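You operate a simulated robot arm through the tools that you are given. There is no shell and no other tool. Be economical: measure what you need, move in short steps, check, and stop when the job is done.

The job below is to be done with a simulated two-armed robot. You get a single attempt, and the scene is never put back.

## Task
Clamp the body with blue band in the fixture and close it up with its nozzle and nut.
Fine: both lie in the shallow tray; screw the nut home by hand; leave the other body. Let nothing fall to the floor.
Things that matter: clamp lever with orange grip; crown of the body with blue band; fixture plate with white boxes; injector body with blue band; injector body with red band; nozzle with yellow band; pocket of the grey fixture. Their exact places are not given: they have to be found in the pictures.

It is judged by the outcome, as a careful person would: the job done as asked, and still so three seconds after it is handed in. It fails if anything else is knocked over, pushed out of place, dropped, spilled or broken.

## Robot
Two 7-joint arms with fingered hands on one trunk, on a base that drives. Base frame: it is fixed to the floor where the robot stands at the start and does not move with it; the origin is under the middle of the robot, x ahead of it, y to its left, z up; the surface under the hand at the start is at about z = 880. Readings come in mm, rad, newtons and seconds.
The left shoulder is at the start at [79, 125, 1117], the right one opposite. With the tool pointing down near the work surface each hand reaches from about 460 to 820 mm from the robot's upright axis, wherever it stands, measured 20 degrees to its own side. Places, roughly: clamp lever with orange grip [500, 0, 1000]; crown of the body with blue band [500, -300, 1000]; fixture plate with white boxes [500, 100, 1000]; nozzle with yellow band (3x2x4 cm) [300, 0, 900]; pocket of the grey fixture [500, 100, 900]. Payload 3.6 kg a hand.
The tool frame of a hand sits at the grasp point between the pads (the TCP): z along the fingers, y along the line on which they close. The tips reach 30 mm beyond it. The gripper opens to 104 mm. The gripper's body begins 35 mm behind the TCP. The gripper is a hand of 4 fingers: y runs from the thumb to the fingers, the wrist lies at [-15, -104, -178] in the tool frame, and closing takes about 1.5 s.
Orientation is that of the tool frame in the base frame, as [roll, pitch, yaw] about the fixed x, y, z axes, in that order (R = Rz(yaw) Ry(pitch) Rx(roll)). With the fingers straight down and the wrist toward the robot, the tool's x, y and z point along [0, 1, 0], [1, 0, 0] and [0, 0, -1] of the base frame.

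## Interface
- The arms move only by the tool move_arm. It takes "left_commands", "right_commands" or both (then of equal length, played together; a hand with none holds still); each is text: rows parted by semicolons, each of 6 numbers parted by spaces: the shift along the base's x, y, z in cm, then the turn, a rotation vector about the base's x, y, z in rad. In form: tx ty tz ax ay az; .... A call has 1 to 8 rows; each row is the pose to reach, as a shift and turn from the pose commanded when the call began. "left_jaw" and "right_jaw" are, for a hand that has rows, the gripper command, from -1 (shut) to 1 (fully open), values between in proportion, set as the call begins (left out, the last holds). Rows are played at 5 a second. More than 50 mm and 0.15 rad between two rows, or a gripper value outside its range, and nothing of the call is played. Where a pose cannot be reached the arm comes as near as it can. A force on the tool above 40 N (or 10 N above the force at the start of the call, whichever is more), or a blocked arm, ends the call early, and 0.2 s more pass. Each finger travels about 72 mm/s and halts on what it meets, pressing with about 25 N; the grip force reading is that of the motor and also rises with nothing between the fingers. The clock runs only during rows and for 0.2 s after the last one: add rows that repeat a pose to give the fingers time. The reply holds the time, the measured pose of the TCP, the force on the tool along the base axes, the opening and the grip force, in the units named above and with some noise, with the torque about the TCP (base axes, N m) and any sound that the robot's microphone picked up, and new pictures: "views" is both (left out), scene, wrist or none (wrist: the cameras of the hands that moved).
- Cameras (640 x 400 px; columns grow to the right, rows downward): "scene" is now at [196.3, -20.2, 1273.6]; the picture's right is [-0.20, -0.98, 0.00], its down [-0.34, 0.07, -0.94] and it looks along [0.92, -0.18, -0.34] (base axes); focal length 214 px, centre (320, 200). "left" rides on the left gripper at [-61, -92, -130] in its tool frame; the picture's right is [-0.81, -0.28, 0.52], its down [0.53, -0.71, 0.45] and it looks along [0.24, 0.64, 0.72] (tool axes); focal length 275 px, centre (320, 200). "right" rides on the right gripper at [61, -92, -130] in its tool frame; the picture's right is [-0.81, 0.27, -0.52], its down [-0.53, -0.71, 0.46] and it looks along [-0.24, 0.65, 0.72] (tool axes); focal length 275 px, centre (320, 200).
- lift_body(by): slides the trunk up (or, below 0, down) by that many mm; the arms and the scene camera ride with it, the base frame stays. It gives what a move gives, with no picture.
- roll_base(legs): drives the robot by 1 to 6 legs, each [ahead, left, turn to the left] in mm, mm and rad, along the robot's own axes; the way and the turn of a leg run together, so that a leg with both is an arc; at most 1500 mm and 3.142 rad a leg. The arms and the cameras ride along, it lands a little off, and it stops where it bumps. It gives what a move gives, and a new picture of the scene camera.
- grasp_type(shape, hand): the hand has 4 fingers and takes this shape, open, in about a second: jaw (thumb against the fingers, like two jaws); tri (thumb and two fingers); tip (a fingertip pinch); poke (one finger out to press); point (the index stretched); flat (the hand flat); cup (the hand cupped); fist (a fist). The gripper value then closes the fingers along that shape, each until it touches; the sizes above hold for jaw. It gives what a move gives, with no picture.
- pan_tilt(pan, tilt): turns the head with the scene camera to pan (to the left, within 1.396 rad either way) and tilt (down, from -0.506 to 1.204), counted from straight ahead of the robot. It gives what a move gives, and a new picture of the scene camera.
- point_at(camera, pixels): for up to 12 pixels [column, row] of the newest picture of that camera ("zoom" is the newest enlarged one), the place [x, y, z] in the base frame of the surface seen there, good to about 2 mm. It takes no simulated time.
- enlarge(camera, box): a new picture of the part [left, top, right, bottom] of that camera's present view, enlarged. It takes no simulated time.
- job_done(): hands the job in; it is judged then, once.

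Go step by step. Measure first, check grasps and placings, and put right what went wrong. The budget is 80 turns and 260 pictures, counting those below and the enlarged ones. Unless the task says otherwise, let go and move clear before handing in, and close with one line.

The tools are called after "Call:" as name(argument=value, ...) on one line, values as JSON. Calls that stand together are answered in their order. move_arm: Moves the arms, as the interface text tells. Its arguments: {"type":"object","properties":{"left_commands":{"type":"string"},"left_jaw":{"type":"number"},"right_commands":{"type":"string"},"right_jaw":{"type":"number"},"views":{"type":"string","enum":["both","scene","wrist","none"]}},"required":[]} The other tools are called the same way: lift_body (by) slides the trunk up or down; grasp_type (shape, hand) gives the hand a shape; roll_base (legs) drives the base; pan_tilt (pan, tilt) turns the head that bears the scene camera; point_at (camera, pixels) gives the place of the surface under pixels of a picture; enlarge (camera, box) takes an enlarged picture of a part of a camera's view; job_done () hands the job in.

At the start:

```text
time_s: 0.0
left_position: [488.4, 68.7, 1333.2]
left_ee_rot: [-3.142, 0.003, 1.573]
left_wrist_force: [-0.2, -0.1, -0.1]
left_ft_torque: [-0.01, 0.02, -0.02]
left_width: 103.8
left_grip_force: 0.0
left_shape: jaw
right_position: [370.3, -312.1, 1240.5]
right_ee_rot: [-3.14, 0.001, 1.572]
right_wrist_force: [-0.5, -0.1, -0.6]
right_ft_torque: [0.01, -0.01, 0.02]
right_width: 103.6
right_grip_force: 0.0
right_shape: jaw
trunk travel left (down, up): [-350.0, 186.0]
robot x, y, heading: [1.4, 1.8, -0.002]
head pan, tilt: [-0.197, 0.353]
```

scene: 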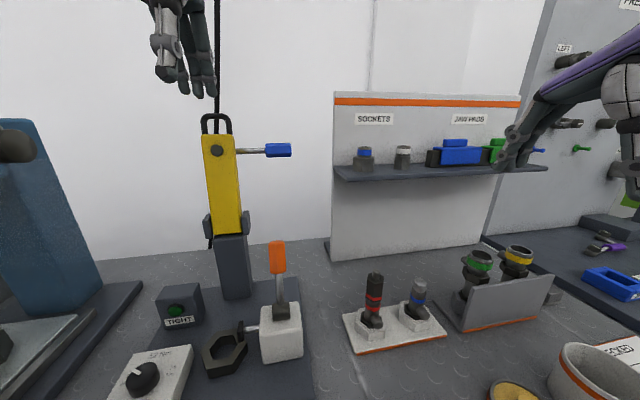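
right: 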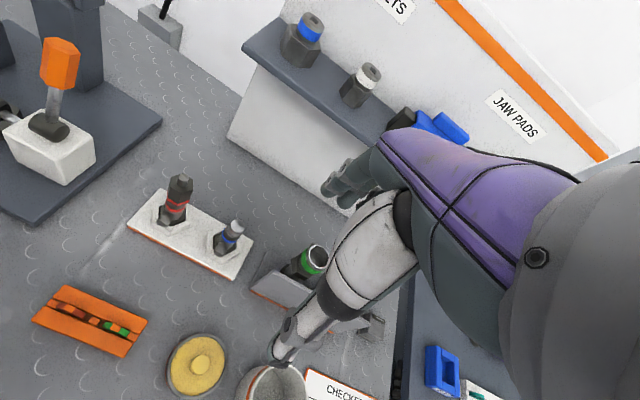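
left: 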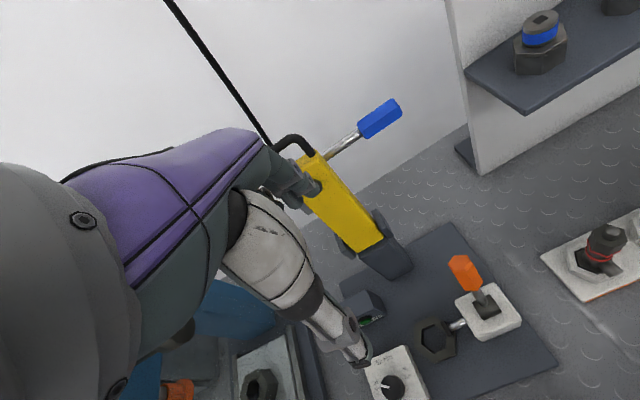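

The scene shows the fixture (hex ring at 225,350 with the orange lever at 278,260), and the two bodies on a white holder (375,300 red; 418,300 blue). I'll tilt the head down to see the table and tray.

Call:
pan_tilt(pan=-0.2, tilt=0.85)

```text
time_s: 0.9
left_position: [488.9, 68.9, 1334.1]
left_ee_rot: [3.141, 0.001, 1.572]
left_wrist_force: [-0.5, 0.4, 0.2]
left_ft_torque: [0.03, -0.02, -0.03]
left_width: 103.8
left_grip_force: 0.0
left_shape: jaw
right_position: [371.2, -311.2, 1240.0]
right_ee_rot: [3.142, -0.001, 1.572]
right_wrist_force: [1.1, 0.5, 0.5]
right_ft_torque: [-0.01, 0.01, -0.03]
right_width: 103.7
right_grip_force: 0.1
right_shape: jaw
trunk travel left (down, up): [-350.0, 186.0]
robot x, y, heading: [-0.2, -0.6, 0.003]
head pan, tilt: [-0.201, 0.85]
```

scene: 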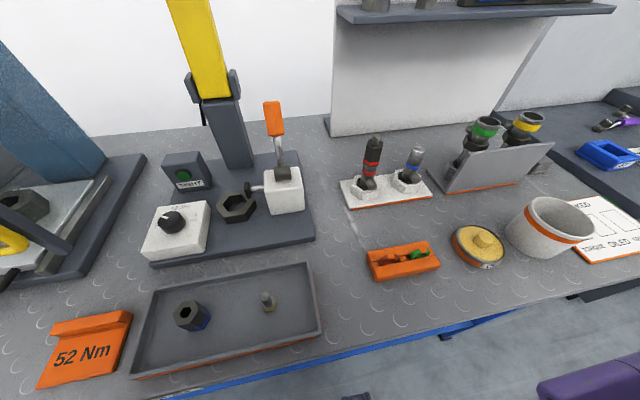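

The tray holds a nut (190,315) and a nozzle (267,300). Zooming in on the tray, fixture and bodies.

Call:
enlarge(camera="scene", box=[130, 240, 330, 380])

Call:
enlarge(camera="scene", box=[140, 90, 320, 260])

Call:
enlarge(camera="scene", box=[330, 110, 560, 280])

Call:
point_at(camera="scene", pixels=[[190, 311], [266, 294], [237, 207], [220, 207], [252, 190], [283, 180], [272, 115], [373, 141], [415, 151], [407, 188], [365, 190], [230, 350]])

```text
2.86 times, centred on (230, 310) of scene
```

zoom: 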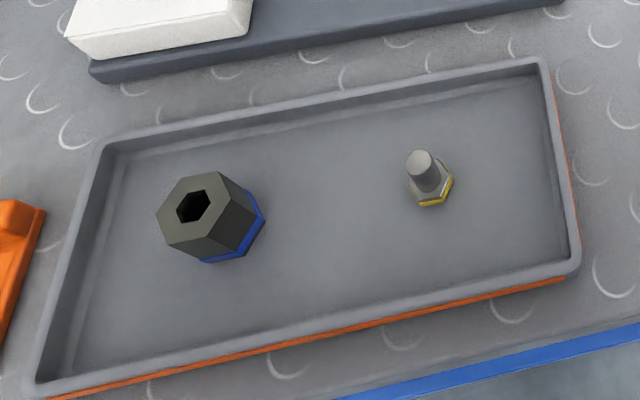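

```text
2.35 times, centred on (230, 175) of scene
```

zoom: 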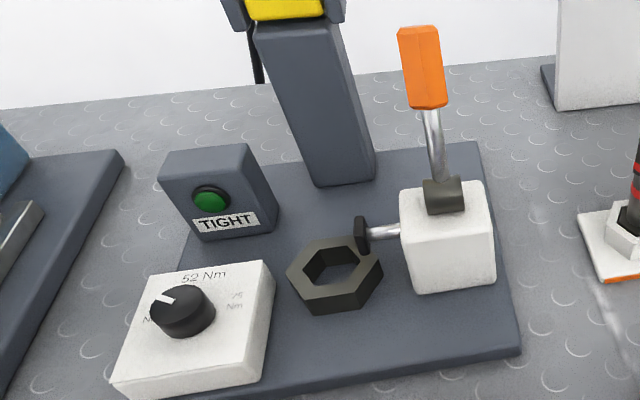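

```text
2.35 times, centred on (445, 195) of scene
```

zoom: 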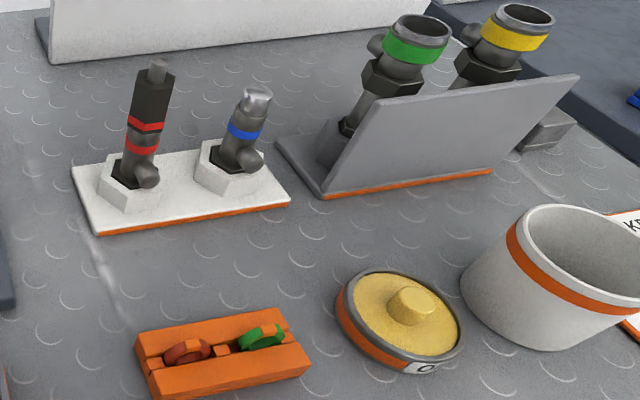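

```text
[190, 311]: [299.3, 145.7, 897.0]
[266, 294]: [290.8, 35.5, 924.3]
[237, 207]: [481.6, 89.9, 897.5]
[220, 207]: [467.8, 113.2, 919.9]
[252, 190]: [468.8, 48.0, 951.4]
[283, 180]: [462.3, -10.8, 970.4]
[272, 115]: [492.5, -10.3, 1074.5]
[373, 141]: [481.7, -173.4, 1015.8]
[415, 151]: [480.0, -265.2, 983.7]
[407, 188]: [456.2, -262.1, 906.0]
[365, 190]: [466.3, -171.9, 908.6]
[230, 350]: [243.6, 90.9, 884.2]
```

The body is an upright stepped part with a side stub in a white hex collar, and the pocket is a hex ring; the nut already lies skirt-down and the nozzle tip-up. The tray is too near, so I'll drive back 210 mm to bring everything within reach.

Call:
roll_base(legs=[[-210, 0, 0]])

Call:
pan_tilt(pan=-0.1, tilt=0.6)

```text
time_s: 2.6
left_position: [280.4, 66.4, 1334.7]
left_ee_rot: [-3.14, -0.001, 1.565]
left_wrist_force: [-0.4, 0.1, 0.8]
left_ft_torque: [0.02, -0.01, 0.07]
left_width: 103.9
left_grip_force: 0.1
left_shape: jaw
right_position: [160.5, -312.8, 1240.7]
right_ee_rot: [-3.141, -0.001, 1.565]
right_wrist_force: [0.1, -0.4, 0.1]
right_ft_torque: [0.0, 0.01, 0.01]
right_width: 103.5
right_grip_force: 0.0
right_shape: jaw
trunk travel left (down, up): [-350.0, 186.0]
robot x, y, heading: [-210.5, 3.4, -0.001]
head pan, tilt: [-0.201, 0.85]
```

scene: 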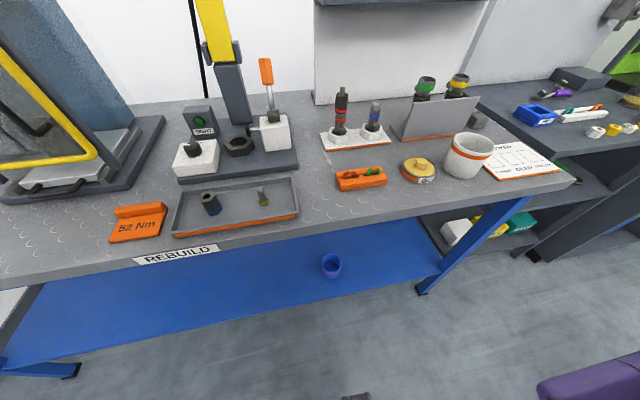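

```text
time_s: 3.3
left_position: [281.9, 66.0, 1334.7]
left_ee_rot: [3.141, 0.001, 1.566]
left_wrist_force: [-0.6, 0.3, -0.3]
left_ft_torque: [-0.01, -0.01, 0.01]
left_width: 104.0
left_grip_force: 0.2
left_shape: jaw
right_position: [163.0, -314.3, 1240.5]
right_ee_rot: [-3.141, 0.0, 1.565]
right_wrist_force: [-0.8, 0.4, -0.1]
right_ft_torque: [-0.01, 0.0, -0.01]
right_width: 103.9
right_grip_force: 0.0
right_shape: jaw
trunk travel left (down, up): [-350.0, 186.0]
robot x, y, heading: [-209.0, -0.4, -0.006]
head pan, tilt: [-0.099, 0.6]
```

scene: 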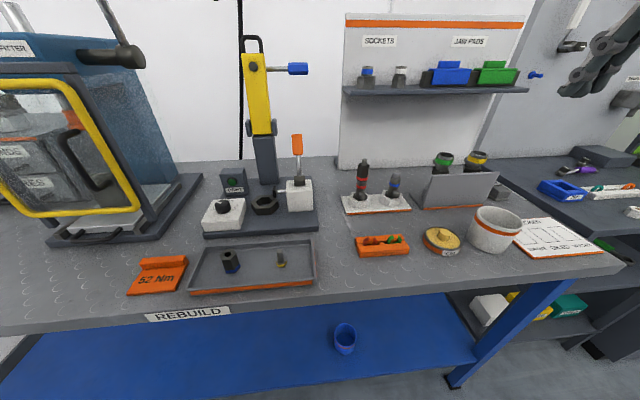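

Everything's in view now. I'll bring both wrist cameras closer: right to look at the body, left to look at the fixture.

Call:
move_arm(right_commands="4 3 -3 0 0 0;8 6 -6 0 0 0;12 9 -9 0 0 0;16 11 -12 0 0 0;16.7 11.4 -12 0 0 0;16.7 11.4 -12 0 0 0", left_commands="1 0 -4 0 0 0;2 0 -8 0 0 0;3 0 -12 0 0 0;4 0 -16 0 0 0;4.8 0 -20 0 0 0;4.8 0 -21 0 0 0")

```text
refused: row 1 steps farther than a row can; nothing moved
```

Call:
move_arm(right_commands="3 2 -2 0 0 0;6 4 -4 0 0 0;9 6 -6 0 0 0;12 8 -8 0 0 0;15 10 -10 0 0 0;16.7 11.4 -12 0 0 0;16.7 11.4 -12 0 0 0", left_commands="1 0 -4 0 0 0;2 0 -8 0 0 0;3 0 -12 0 0 0;4 0 -16 0 0 0;4.8 0 -20 0 0 0;4.8 0 -21 0 0 0;4.8 0 -21 0 0 0")

```text
time_s: 4.9
left_position: [330.1, 65.9, 1124.9]
left_ee_rot: [3.141, 0.001, 1.566]
left_wrist_force: [0.4, -0.4, 0.4]
left_ft_torque: [-0.01, -0.01, 0.0]
left_width: 103.9
left_grip_force: 0.0
left_shape: jaw
right_position: [328.9, -201.6, 1121.7]
right_ee_rot: [-3.141, 0.0, 1.563]
right_wrist_force: [-0.4, 0.0, -0.1]
right_ft_torque: [-0.04, 0.01, -0.03]
right_width: 103.6
right_grip_force: 0.0
right_shape: jaw
trunk travel left (down, up): [-350.0, 186.0]
robot x, y, heading: [-206.2, 0.8, -0.007]
head pan, tilt: [-0.099, 0.6]
```

scene: 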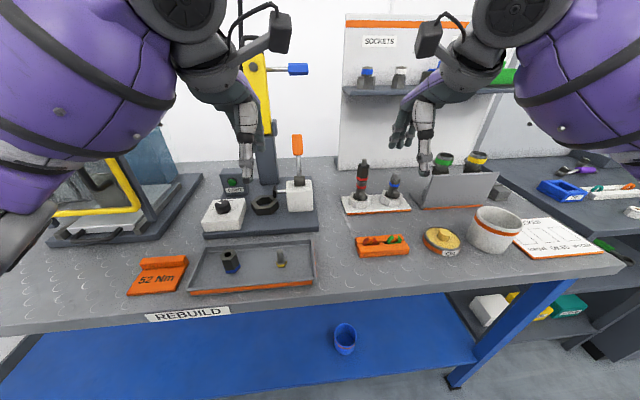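
right: 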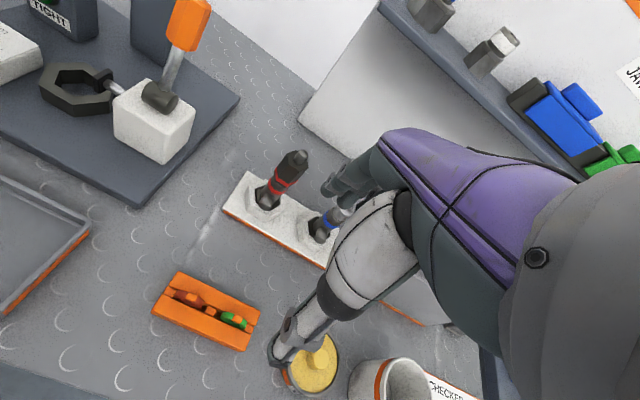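
left: 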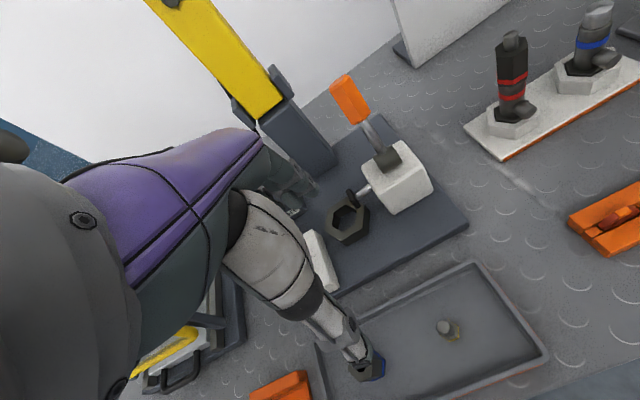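

The hands block their own sides, but each wrist camera sees the other's target. Zooming there.

Call:
enlarge(camera="left", box=[460, 0, 640, 160])

Call:
point_at(camera="zoom", pixels=[[480, 20], [450, 40], [460, 140], [530, 230], [400, 240], [450, 310], [560, 280], [190, 110], [380, 230], [480, 250], [490, 190]])

Call:
enlarge(camera="right", box=[0, 0, 240, 200])

Call:
point_at(camera="zoom", pixels=[[110, 205], [145, 170], [250, 175], [285, 215], [245, 290], [130, 270], [190, 225], [285, 190], [430, 260], [470, 150], [510, 60], [330, 240]])

```text
2.50 times, centred on (550, 80) of left
```

zoom: 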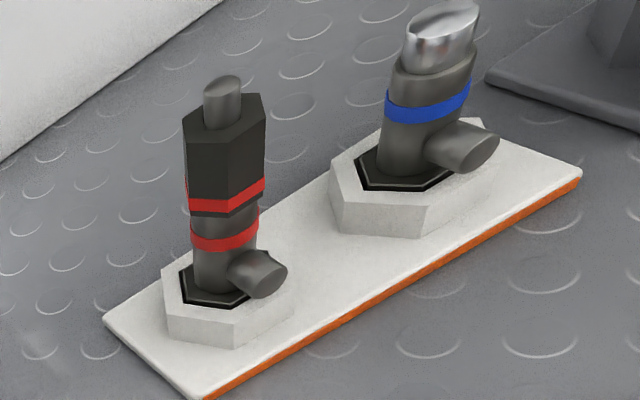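

```text
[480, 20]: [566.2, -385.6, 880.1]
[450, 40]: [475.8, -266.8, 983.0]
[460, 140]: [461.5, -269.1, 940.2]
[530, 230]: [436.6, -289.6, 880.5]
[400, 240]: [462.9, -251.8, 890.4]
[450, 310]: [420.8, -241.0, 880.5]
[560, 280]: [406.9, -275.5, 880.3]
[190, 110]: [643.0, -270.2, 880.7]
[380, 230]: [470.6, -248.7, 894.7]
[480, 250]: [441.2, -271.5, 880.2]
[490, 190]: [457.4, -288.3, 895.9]
```

```text
2.00 times, centred on (120, 100) of right
```

zoom: 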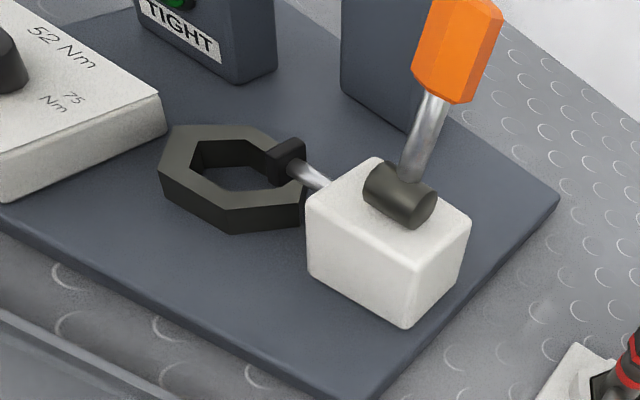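

```text
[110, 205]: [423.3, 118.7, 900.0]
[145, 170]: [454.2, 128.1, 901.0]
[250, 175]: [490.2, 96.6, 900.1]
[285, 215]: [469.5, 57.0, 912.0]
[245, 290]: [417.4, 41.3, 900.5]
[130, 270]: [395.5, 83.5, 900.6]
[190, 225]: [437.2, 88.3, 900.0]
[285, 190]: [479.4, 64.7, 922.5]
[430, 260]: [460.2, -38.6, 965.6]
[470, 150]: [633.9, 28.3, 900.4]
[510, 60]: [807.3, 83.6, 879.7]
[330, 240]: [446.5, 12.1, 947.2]
```

I need tighter points on the pocket hex and on the body; measuring again.

Call:
point_at(camera="zoom", pixels=[[172, 130], [245, 130], [295, 180], [232, 212], [166, 172], [207, 145], [255, 155], [240, 192], [195, 163], [225, 175], [283, 155], [400, 190]])

Call:
enlarge(camera="left", box=[545, 0, 640, 100])

Call:
enlarge(camera="scene", box=[340, 150, 440, 220])

```text
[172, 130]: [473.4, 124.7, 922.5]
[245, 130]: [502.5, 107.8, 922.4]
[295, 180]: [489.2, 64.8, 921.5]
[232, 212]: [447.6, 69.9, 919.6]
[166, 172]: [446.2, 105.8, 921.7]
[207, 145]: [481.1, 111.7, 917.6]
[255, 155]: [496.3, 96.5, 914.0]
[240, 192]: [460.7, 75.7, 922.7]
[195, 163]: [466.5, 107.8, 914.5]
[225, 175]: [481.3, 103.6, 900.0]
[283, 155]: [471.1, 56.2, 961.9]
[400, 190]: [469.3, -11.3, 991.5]
```

```text
4.00 times, centred on (592, 50) of left
```

zoom: 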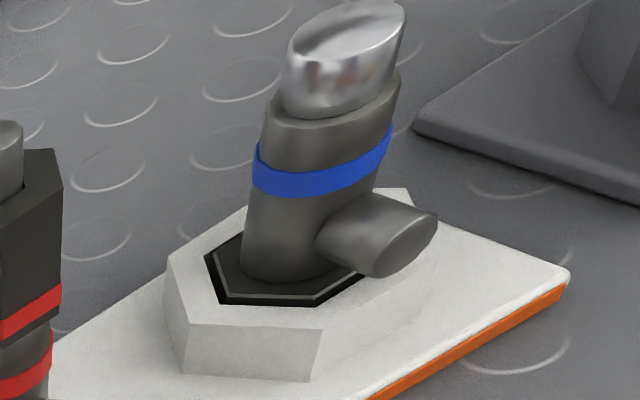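

```text
5.71 times, centred on (390, 185) of scene
```

zoom: 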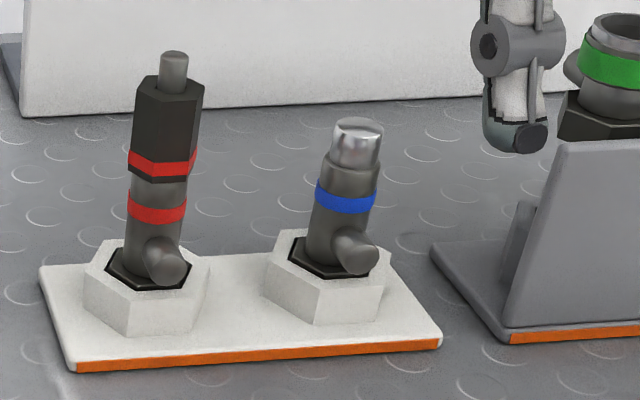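

Measuring the body hex and port using this zoom.

Call:
point_at(camera="zoom", pixels=[[358, 122], [357, 133], [357, 160], [349, 170], [346, 198], [337, 235], [358, 254], [371, 262], [292, 240], [293, 262], [318, 277], [350, 277]])

Call:
enlarge(camera="left", box=[545, 0, 640, 100])

Call:
point_at(camera="zoom", pixels=[[210, 257], [224, 299], [313, 300], [345, 280], [240, 240], [170, 262], [186, 325], [318, 335], [420, 250], [378, 200], [345, 30], [325, 175]])

```text
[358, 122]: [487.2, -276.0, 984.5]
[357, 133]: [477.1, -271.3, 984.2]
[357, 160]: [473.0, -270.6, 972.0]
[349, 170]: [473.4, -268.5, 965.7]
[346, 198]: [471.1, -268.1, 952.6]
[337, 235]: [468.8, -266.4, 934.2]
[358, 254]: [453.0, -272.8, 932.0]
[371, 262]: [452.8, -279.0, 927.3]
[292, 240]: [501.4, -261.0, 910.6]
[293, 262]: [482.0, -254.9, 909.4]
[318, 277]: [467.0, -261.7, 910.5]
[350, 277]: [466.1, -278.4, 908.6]
```

```text
4.00 times, centred on (592, 50) of left
```

zoom: 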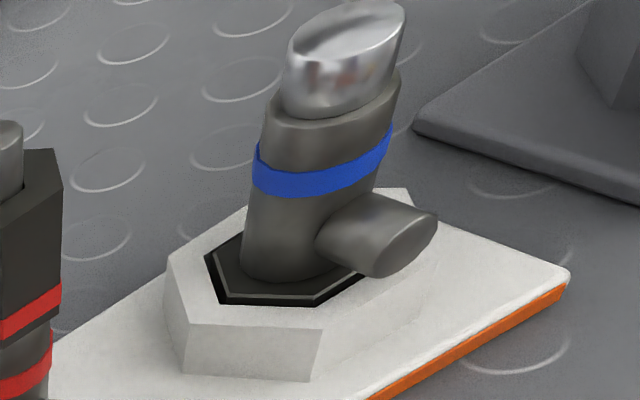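

```text
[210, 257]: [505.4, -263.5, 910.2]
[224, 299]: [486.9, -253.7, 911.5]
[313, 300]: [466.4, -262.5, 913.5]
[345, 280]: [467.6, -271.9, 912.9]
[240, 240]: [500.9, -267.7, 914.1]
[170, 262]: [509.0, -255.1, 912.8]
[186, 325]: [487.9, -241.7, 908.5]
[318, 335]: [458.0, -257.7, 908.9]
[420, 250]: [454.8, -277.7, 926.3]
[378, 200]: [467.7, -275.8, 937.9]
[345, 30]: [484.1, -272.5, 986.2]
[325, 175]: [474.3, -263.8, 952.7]
```

The body's base hex has vertices along ±y (centre about (486,-275)), matching the pocket hex (centre about (475,90)), and its port points to -x, so no turning is needed. Checking shelf/column clearances before moving.

Call:
point_at(camera="scene", pixels=[[365, 92], [262, 160], [255, 62], [265, 130], [232, 180], [298, 70], [296, 135], [297, 150], [228, 257], [281, 257], [470, 195], [442, 165]])

Call:
move_arm(left_commands="-2 3 2 0 0 0;-4 6 4 0 0 0;-6 9 6 0 0 0;-8 12 8 0 0 0;-10 15 10 0 0 0;-10 15 10 0 0 0", right_commands="3 -1.4 0 0 0 0;6 -2.9 -1 0 0 0;9 -4.4 -2 0 0 0;12 -5.9 -3 0 0 0;15.7 -7.3 -4 0 0 0;15.7 -7.3 -4 0 0 0", right_jaw=1)

```text
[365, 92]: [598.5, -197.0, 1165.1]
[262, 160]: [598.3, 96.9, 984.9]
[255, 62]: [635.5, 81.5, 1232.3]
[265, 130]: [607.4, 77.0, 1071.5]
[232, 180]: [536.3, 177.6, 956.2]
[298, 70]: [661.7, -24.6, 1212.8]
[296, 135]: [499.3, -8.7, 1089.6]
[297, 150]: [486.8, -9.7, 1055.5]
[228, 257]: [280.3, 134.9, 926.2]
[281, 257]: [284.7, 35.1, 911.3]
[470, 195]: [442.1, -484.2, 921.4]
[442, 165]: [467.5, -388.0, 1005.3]
```

```text
time_s: 6.3
left_position: [227.7, 213.7, 1225.3]
left_ee_rot: [-3.14, -0.001, 1.567]
left_wrist_force: [1.4, 0.0, -0.1]
left_ft_torque: [-0.01, -0.02, 0.02]
left_width: 103.5
left_grip_force: 0.1
left_shape: jaw
right_position: [487.5, -275.2, 1082.5]
right_ee_rot: [3.141, 0.002, 1.566]
right_wrist_force: [0.0, -0.3, -0.7]
right_ft_torque: [-0.01, 0.02, -0.03]
right_width: 103.6
right_grip_force: 0.1
right_shape: jaw
trunk travel left (down, up): [-350.0, 186.0]
robot x, y, heading: [-204.3, -1.3, -0.012]
head pan, tilt: [-0.099, 0.6]
```

scene: 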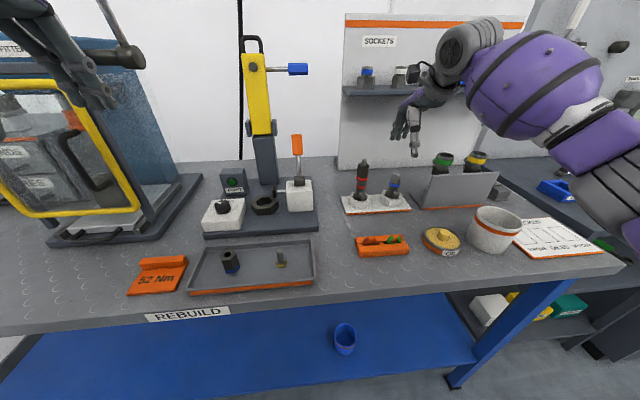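
right: 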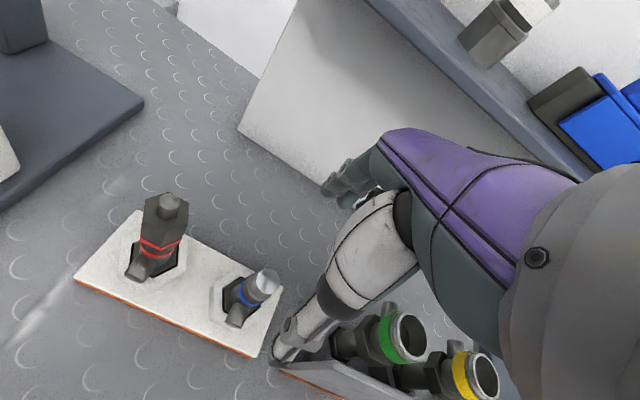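
left: 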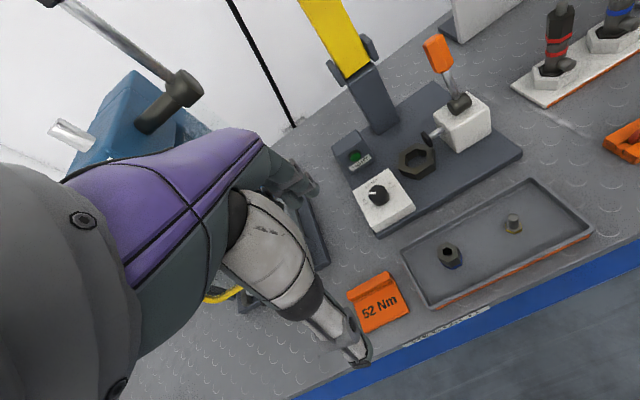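

The open hand is above the body. Refining the crown position from the right camera before descending.

Call:
enlarge(camera="right", box=[200, 240, 300, 350])

Call:
point_at(camera="right", pixels=[[263, 275], [274, 276], [268, 272], [269, 282], [247, 296], [236, 318], [215, 290], [228, 275], [168, 203]])

```text
3.64 times, centred on (250, 295) of right
```

zoom: 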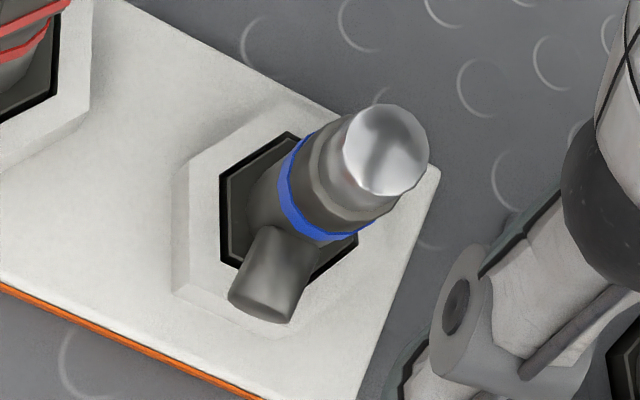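

```text
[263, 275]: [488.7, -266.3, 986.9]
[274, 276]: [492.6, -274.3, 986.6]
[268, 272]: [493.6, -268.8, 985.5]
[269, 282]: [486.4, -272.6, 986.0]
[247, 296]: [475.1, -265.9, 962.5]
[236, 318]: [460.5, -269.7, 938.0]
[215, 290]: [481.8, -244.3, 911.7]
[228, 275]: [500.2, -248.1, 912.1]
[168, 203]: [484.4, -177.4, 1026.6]
```

Crown centre ≈ (487,-272.5, top 986). Descending to TCP z≈976 and closing.

Call:
move_arm(right_commands="0 0.25 -4 0 0 0;0 0.25 -8 0 0 0;0 0.25 -10.6 0 0 0;0 0.25 -10.6 0 0 0", views="both")

```text
time_s: 7.3
left_position: [227.6, 213.5, 1224.1]
left_ee_rot: [3.141, 0.001, 1.564]
left_wrist_force: [0.3, 0.6, 0.6]
left_ft_torque: [0.03, 0.03, 0.03]
left_width: 103.7
left_grip_force: 0.1
left_shape: jaw
right_position: [485.3, -270.9, 973.4]
right_ee_rot: [-3.141, -0.001, 1.564]
right_wrist_force: [-0.3, 0.5, 0.2]
right_ft_torque: [-0.02, -0.01, 0.0]
right_width: 104.0
right_grip_force: 0.2
right_shape: jaw
trunk travel left (down, up): [-350.0, 186.0]
robot x, y, heading: [-209.1, -1.6, -0.006]
head pan, tilt: [-0.099, 0.6]
```

scene: 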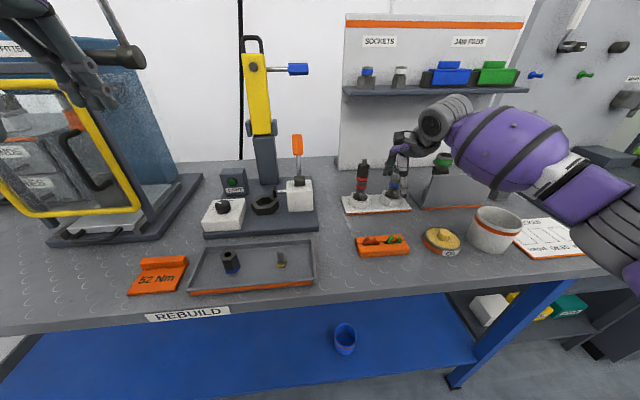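
right: 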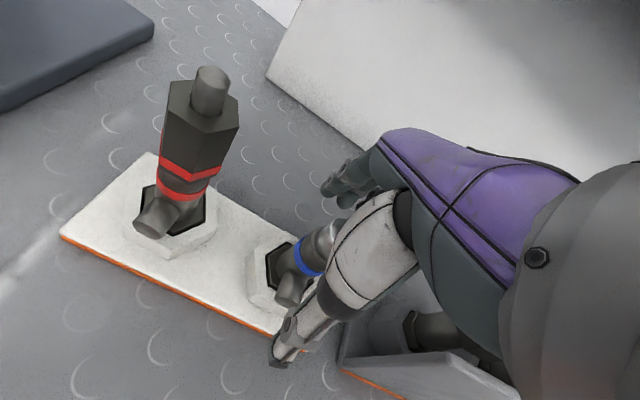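

The body is between thumb and fingers; closing.

Call:
move_arm(right_commands="0 0 0.2 0 0 0;0 0 0.2 0 0 0;0 0 0.2 0 0 0;0 0 0.2 0 0 0;0 0 0.2 0 0 0;0 0 0.2 0 0 0;0 0 0.2 0 0 0;0 0 0.2 0 0 0", right_jaw=-1, views="wrist")

```text
time_s: 9.1
left_position: [228.0, 215.5, 1225.0]
left_ee_rot: [-3.141, 0.0, 1.565]
left_wrist_force: [0.1, 0.4, 0.0]
left_ft_torque: [0.03, -0.01, 0.01]
left_width: 103.9
left_grip_force: 0.0
left_shape: jaw
right_position: [486.0, -270.9, 976.5]
right_ee_rot: [-3.141, -0.001, 1.565]
right_wrist_force: [-0.6, 0.0, -0.9]
right_ft_torque: [0.0, 0.0, 0.02]
right_width: 18.6
right_grip_force: 24.7
right_shape: jaw
trunk travel left (down, up): [-350.0, 186.0]
robot x, y, heading: [-205.9, 1.9, -0.004]
head pan, tilt: [-0.099, 0.6]
```

right: 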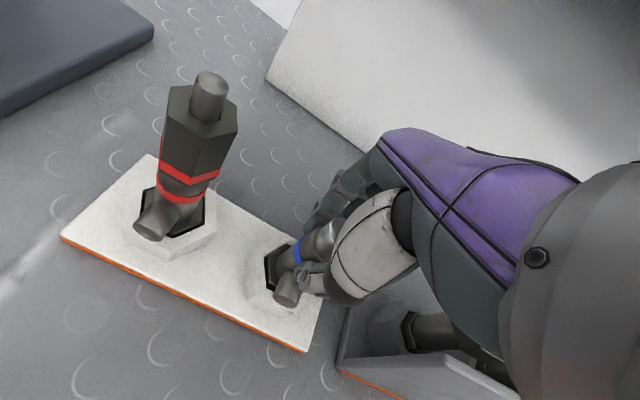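

Gripped at 18.6 mm width. Lifting 6 cm straight up and checking.

Call:
move_arm(right_commands="0 0 1 0 0 0;0 0 2.5 0 0 0;0 0 4 0 0 0;0 0 7 0 0 0;0 0 10 0 0 0;0 0 10 0 0 0")

Call:
enlarge(camera="right", box=[180, 160, 380, 340])

Call:
enlarge(camera="scene", box=[330, 100, 470, 220])

```text
time_s: 10.5
left_position: [228.5, 214.3, 1225.0]
left_ee_rot: [-3.141, 0.0, 1.567]
left_wrist_force: [-0.8, 0.5, -0.4]
left_ft_torque: [0.0, -0.02, 0.03]
left_width: 103.7
left_grip_force: 0.1
left_shape: jaw
right_position: [487.7, -270.4, 1076.1]
right_ee_rot: [3.141, 0.0, 1.566]
right_wrist_force: [-0.7, 0.0, -2.4]
right_ft_torque: [0.0, -0.01, -0.01]
right_width: 18.6
right_grip_force: 25.4
right_shape: jaw
trunk travel left (down, up): [-350.0, 186.0]
robot x, y, heading: [-209.9, 0.6, -0.005]
head pan, tilt: [-0.099, 0.6]
```

scene: 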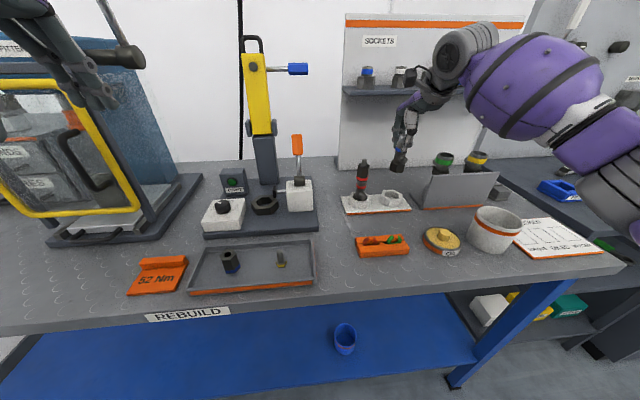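
right: 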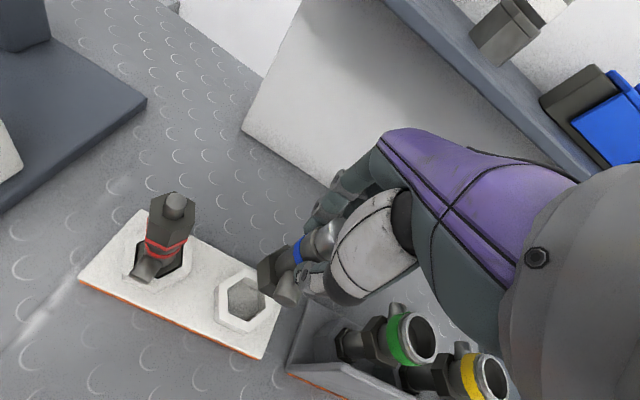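

```text
2.22 times, centred on (280, 250) of right
```

zoom: 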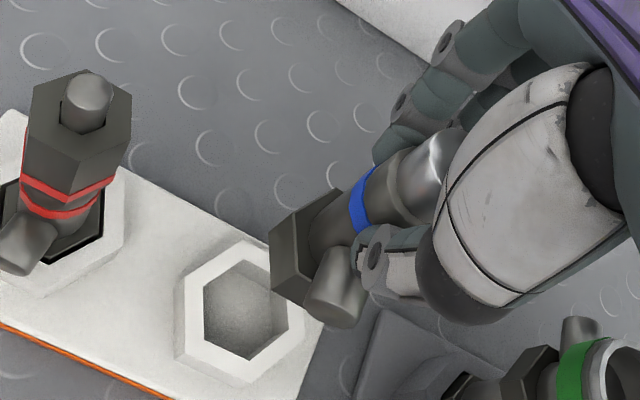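

```text
3.33 times, centred on (400, 160) of scene
```

zoom: 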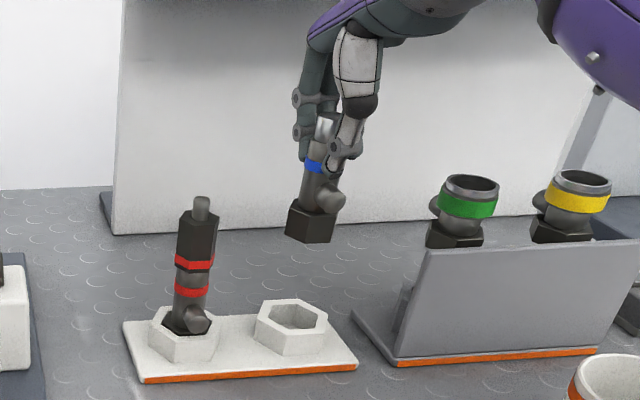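

Body is held upright. Measuring the empty holder hole and the pocket the same way so I get the relative move.

Call:
point_at(camera="zoom", pixels=[[259, 306], [290, 300], [323, 314], [322, 334], [292, 340], [262, 325], [286, 210], [287, 237], [330, 212], [329, 241], [312, 243], [345, 205]])

Call:
enlarge(camera="left", box=[360, 100, 520, 220])

Call:
enlarge(camera="scene", box=[220, 170, 320, 240])

```text
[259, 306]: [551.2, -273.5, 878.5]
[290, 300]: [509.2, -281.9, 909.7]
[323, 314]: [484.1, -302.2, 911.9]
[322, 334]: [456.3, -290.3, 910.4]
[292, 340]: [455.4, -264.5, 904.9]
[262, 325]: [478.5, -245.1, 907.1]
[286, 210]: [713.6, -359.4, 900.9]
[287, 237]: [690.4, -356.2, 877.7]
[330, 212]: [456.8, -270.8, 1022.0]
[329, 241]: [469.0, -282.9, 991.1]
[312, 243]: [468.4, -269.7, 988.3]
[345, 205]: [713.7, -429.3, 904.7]
```

```text
3.33 times, centred on (440, 160) of left
```

zoom: 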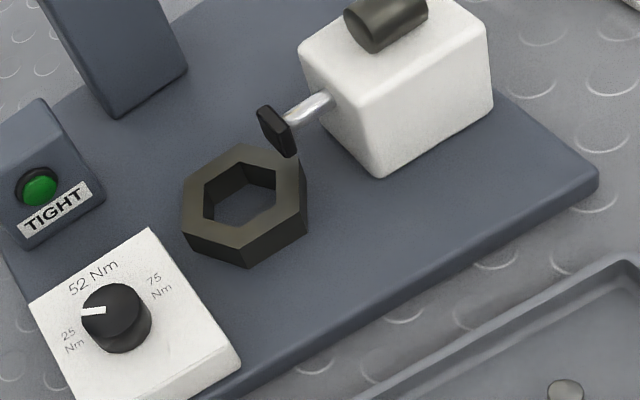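

```text
5.71 times, centred on (270, 205) of scene
```

zoom: 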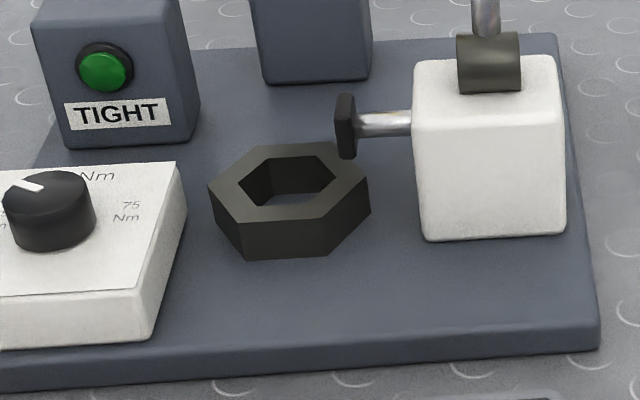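

Call:
point_at(camera="zoom", pixels=[[216, 191], [254, 149], [328, 148], [364, 183], [322, 217], [246, 219], [236, 182], [264, 157], [318, 158], [340, 180], [315, 200], [258, 203]])

Call:
enlarge(camera="left", box=[360, 100, 520, 220])

Call:
point_at(camera="zoom", pixels=[[186, 214], [193, 182], [238, 147], [303, 203], [246, 243], [298, 170], [206, 210], [207, 183], [240, 162], [277, 172], [275, 200], [241, 226]])

Call:
enlarge(camera="right", box=[180, 240, 320, 350])

```text
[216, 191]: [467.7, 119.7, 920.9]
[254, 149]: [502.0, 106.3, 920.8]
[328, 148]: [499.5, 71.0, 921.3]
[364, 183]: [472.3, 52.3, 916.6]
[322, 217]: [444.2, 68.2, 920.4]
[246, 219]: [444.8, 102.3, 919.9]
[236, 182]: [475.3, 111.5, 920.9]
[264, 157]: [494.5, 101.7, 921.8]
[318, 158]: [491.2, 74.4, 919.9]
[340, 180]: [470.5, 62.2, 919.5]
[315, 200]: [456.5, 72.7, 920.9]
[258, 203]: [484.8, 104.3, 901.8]
```

```text
3.33 times, centred on (440, 160) of left
```

zoom: 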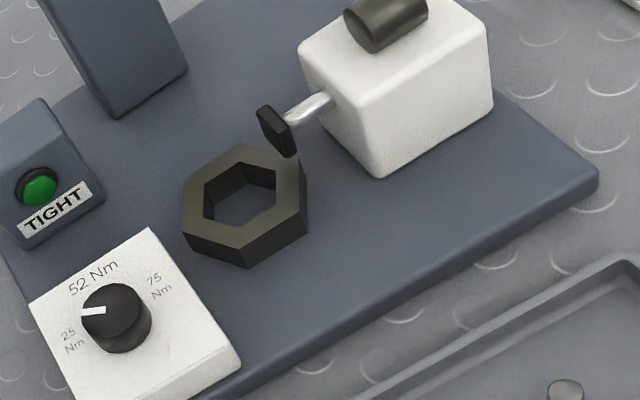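

```text
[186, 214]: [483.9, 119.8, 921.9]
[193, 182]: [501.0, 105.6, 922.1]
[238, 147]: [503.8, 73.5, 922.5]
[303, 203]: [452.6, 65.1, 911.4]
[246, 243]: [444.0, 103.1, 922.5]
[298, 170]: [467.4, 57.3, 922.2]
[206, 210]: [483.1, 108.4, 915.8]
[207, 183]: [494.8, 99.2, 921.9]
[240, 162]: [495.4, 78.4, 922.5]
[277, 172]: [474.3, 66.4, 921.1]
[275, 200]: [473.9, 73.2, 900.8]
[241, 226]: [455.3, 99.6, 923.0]
```

```text
3.64 times, centred on (250, 295) of right
```

zoom: 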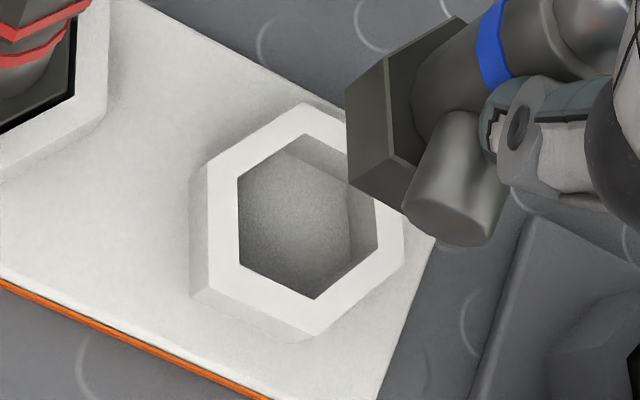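

Call:
point_at(camera="zoom", pixels=[[213, 165], [307, 108], [398, 252], [316, 330], [212, 283], [233, 177], [304, 129], [381, 240], [314, 304], [234, 266], [290, 240], [385, 180]])

Call:
point_at(camera="right", pixels=[[259, 264], [259, 287], [269, 281], [272, 297], [280, 300], [268, 260], [290, 296]])

```text
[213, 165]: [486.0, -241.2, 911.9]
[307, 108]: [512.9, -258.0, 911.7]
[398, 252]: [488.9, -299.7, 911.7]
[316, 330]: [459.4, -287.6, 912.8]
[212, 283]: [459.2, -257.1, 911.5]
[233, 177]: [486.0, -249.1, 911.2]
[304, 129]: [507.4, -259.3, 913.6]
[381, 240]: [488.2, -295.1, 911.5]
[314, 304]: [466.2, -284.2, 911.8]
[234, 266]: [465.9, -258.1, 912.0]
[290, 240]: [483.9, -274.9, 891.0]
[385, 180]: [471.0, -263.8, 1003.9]
```

```text
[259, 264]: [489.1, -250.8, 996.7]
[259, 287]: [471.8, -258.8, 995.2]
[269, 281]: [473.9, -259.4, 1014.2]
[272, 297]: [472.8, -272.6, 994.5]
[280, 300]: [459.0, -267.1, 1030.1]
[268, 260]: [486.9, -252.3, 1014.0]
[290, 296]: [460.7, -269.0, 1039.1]
```

Hole centre (486.8,-271.9, floor 891), pocket centre (473.3,87.4, floor 900.5): relative move is (-13.5,+359.3,+9.5) from the grasp pose. Raising to clear the red body and lever and carrying over.

Call:
move_arm(right_commands="0 0 4.7 0 0 0;0 0 9.4 0 0 0;0 0 14 0 0 0;0 4.8 14 0 0 0;0 9.6 14 0 0 0;0 14.4 14 0 0 0;0 19.2 14 0 0 0;0 24 14 0 0 0", views="scene")

Call:
move_arm(right_commands="0 4 0 0 0 0;-0.7 8 0 0 0 0;-1.35 11.93 0 0 0 0;-1.35 11.93 -4 0 0 0;-1.35 11.93 -8 0 0 0;-1.35 11.93 -12 0 0 0;-1.35 11.93 -15 0 0 0;-1.35 11.93 -15 0 0 0")

```text
time_s: 12.3
left_position: [227.7, 216.3, 1224.5]
left_ee_rot: [-3.141, 0.002, 1.565]
left_wrist_force: [-0.3, -0.2, 0.2]
left_ft_torque: [-0.03, 0.0, -0.01]
left_width: 103.6
left_grip_force: 0.1
left_shape: jaw
right_position: [485.7, -27.4, 1216.5]
right_ee_rot: [-3.142, 0.001, 1.565]
right_wrist_force: [-0.2, 0.6, -1.7]
right_ft_torque: [0.01, -0.04, -0.01]
right_width: 18.7
right_grip_force: 25.1
right_shape: jaw
trunk travel left (down, up): [-350.0, 186.0]
robot x, y, heading: [-212.2, 1.4, -0.001]
head pan, tilt: [-0.099, 0.6]
```

scene: 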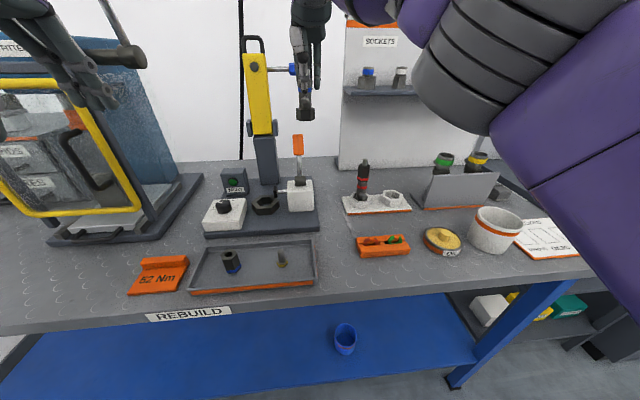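

```text
time_s: 14.1
left_position: [226.7, 216.1, 1223.7]
left_ee_rot: [3.141, 0.001, 1.566]
left_wrist_force: [-0.1, 0.2, -0.7]
left_ft_torque: [0.02, 0.01, 0.05]
left_width: 103.8
left_grip_force: 0.0
left_shape: jaw
right_position: [473.6, 87.8, 1066.1]
right_ee_rot: [3.14, 0.0, 1.562]
right_wrist_force: [-0.1, 0.3, -2.6]
right_ft_torque: [0.0, 0.01, 0.01]
right_width: 18.6
right_grip_force: 25.3
right_shape: jaw
right hand out of reach, approached as far as the arm can: row 1, 2, 3, 4
trunk travel left (down, up): [-350.0, 186.0]
robot x, y, heading: [-204.6, 2.0, -0.005]
head pan, tilt: [-0.099, 0.6]
```

scene: 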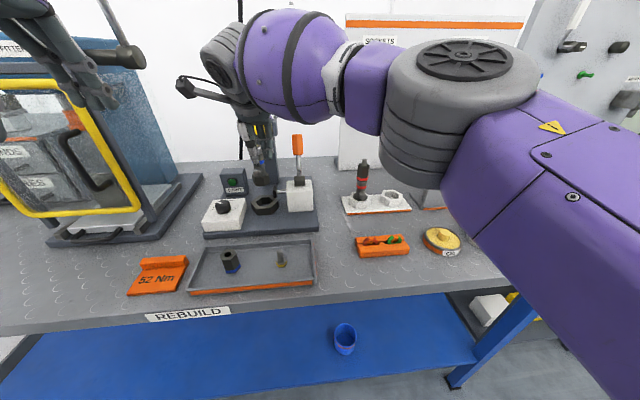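
right: 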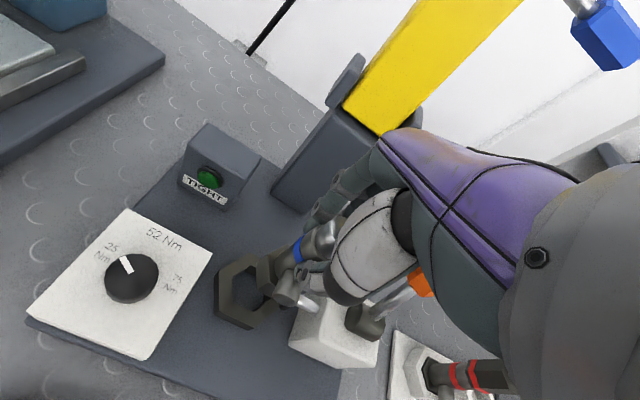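

Body is over the pocket. Lowering to just above the ring (bottom ≈ 927) and checking alignment.

Call:
move_arm(right_commands="0 0 -3 0 0 0;0 0 -5.4 0 0 0;0 0 -5.4 0 0 0")

Call:
enlarge(camera="right", box=[190, 210, 350, 340])

Call:
enlarge(camera="scene", box=[210, 130, 330, 230])

```text
time_s: 14.9
left_position: [228.1, 214.7, 1226.1]
left_ee_rot: [-3.141, 0.002, 1.565]
left_wrist_force: [0.8, -0.1, 0.2]
left_ft_torque: [-0.05, -0.01, -0.01]
left_width: 103.7
left_grip_force: 0.1
left_shape: jaw
right_position: [470.8, 88.3, 1011.8]
right_ee_rot: [3.14, -0.001, 1.566]
right_wrist_force: [-0.1, 0.1, -2.1]
right_ft_torque: [0.02, 0.01, -0.04]
right_width: 18.8
right_grip_force: 25.2
right_shape: jaw
trunk travel left (down, up): [-350.0, 186.0]
robot x, y, heading: [-206.7, -1.6, -0.009]
head pan, tilt: [-0.099, 0.6]
```

scene: 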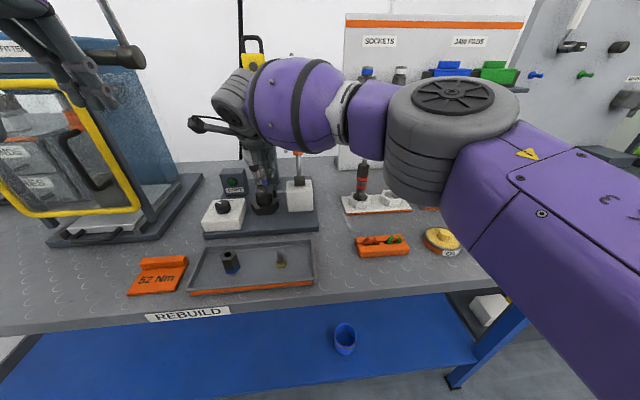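
right: 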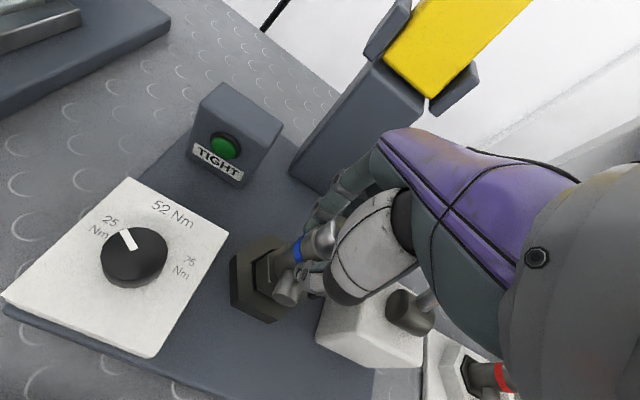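

```text
3.08 times, centred on (270, 275) of right
```

zoom: 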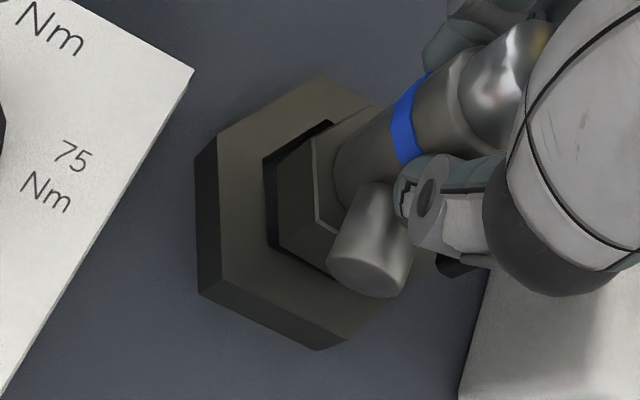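

```text
4.00 times, centred on (270, 180) of scene
```

zoom: 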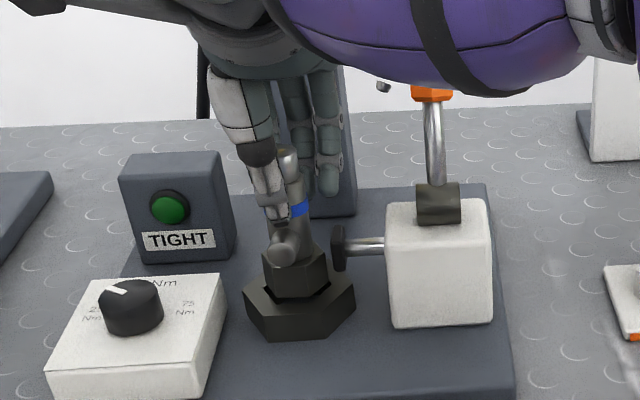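

Hexes look aligned. Lowering the remaining ~26 mm slowly.

Call:
move_arm(right_commands="0 0 -0.5 0 0 0;0 0 -1 0 0 0;0 0 -1.5 0 0 0;0 0 -2 0 0 0;0 0 -2.5 0 0 0;0 0 -2.7 0 0 0;0 0 -2.7 0 0 0")

Call:
enlarge(camera="right", box=[190, 210, 350, 340])

Call:
enlarge(camera="scene", box=[210, 130, 330, 230])

```text
time_s: 16.0
left_position: [227.1, 215.2, 1224.7]
left_ee_rot: [-3.141, -0.001, 1.567]
left_wrist_force: [0.4, 0.1, -0.4]
left_ft_torque: [0.01, 0.01, 0.0]
left_width: 103.6
left_grip_force: 0.1
left_shape: jaw
right_position: [474.1, 92.0, 1002.3]
right_ee_rot: [3.123, -0.011, 1.569]
right_wrist_force: [0.2, 6.5, 13.8]
right_ft_torque: [0.09, 0.01, 0.07]
right_width: 21.8
right_grip_force: 24.9
right_shape: jaw
trunk travel left (down, up): [-350.0, 186.0]
robot x, y, heading: [-205.2, 0.0, -0.001]
head pan, tilt: [-0.099, 0.6]
stopped in row 5 (right hand): the force on the tool passed its limit at 42 N (the readings are from after the stop); the commanded pose is now the measured one
```

scene: 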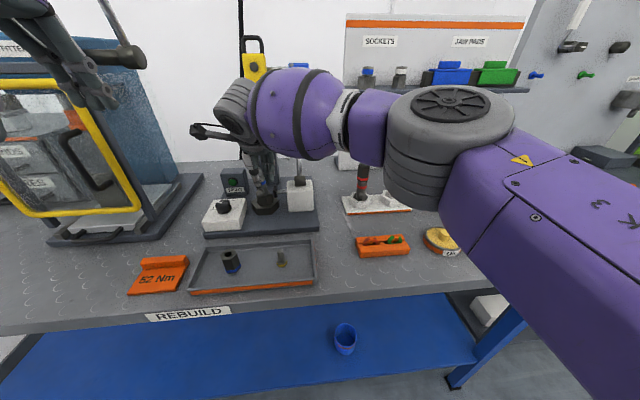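
right: 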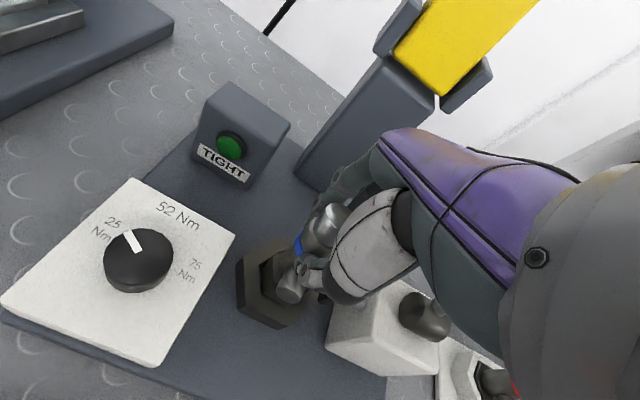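

```text
3.08 times, centred on (270, 275) of right
```

zoom: 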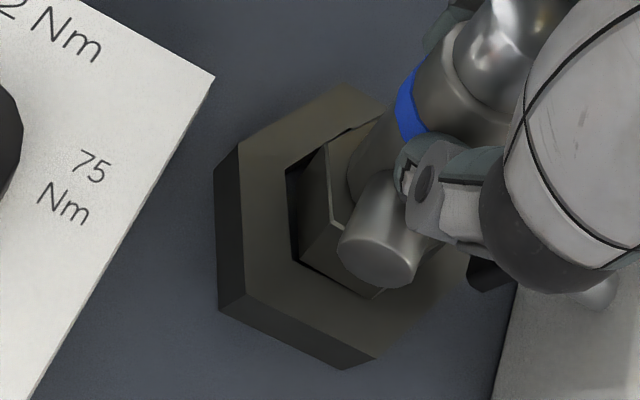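

```text
4.00 times, centred on (270, 180) of scene
```

zoom: 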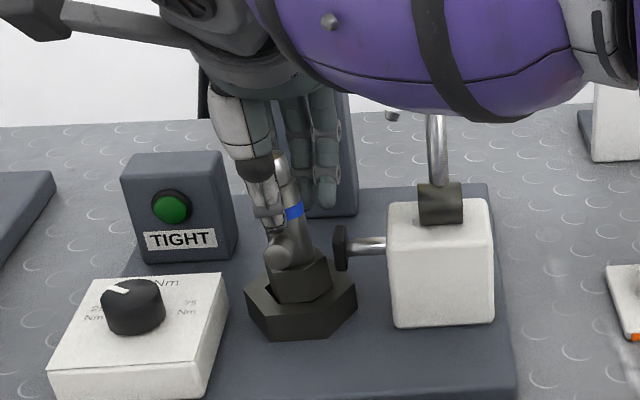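

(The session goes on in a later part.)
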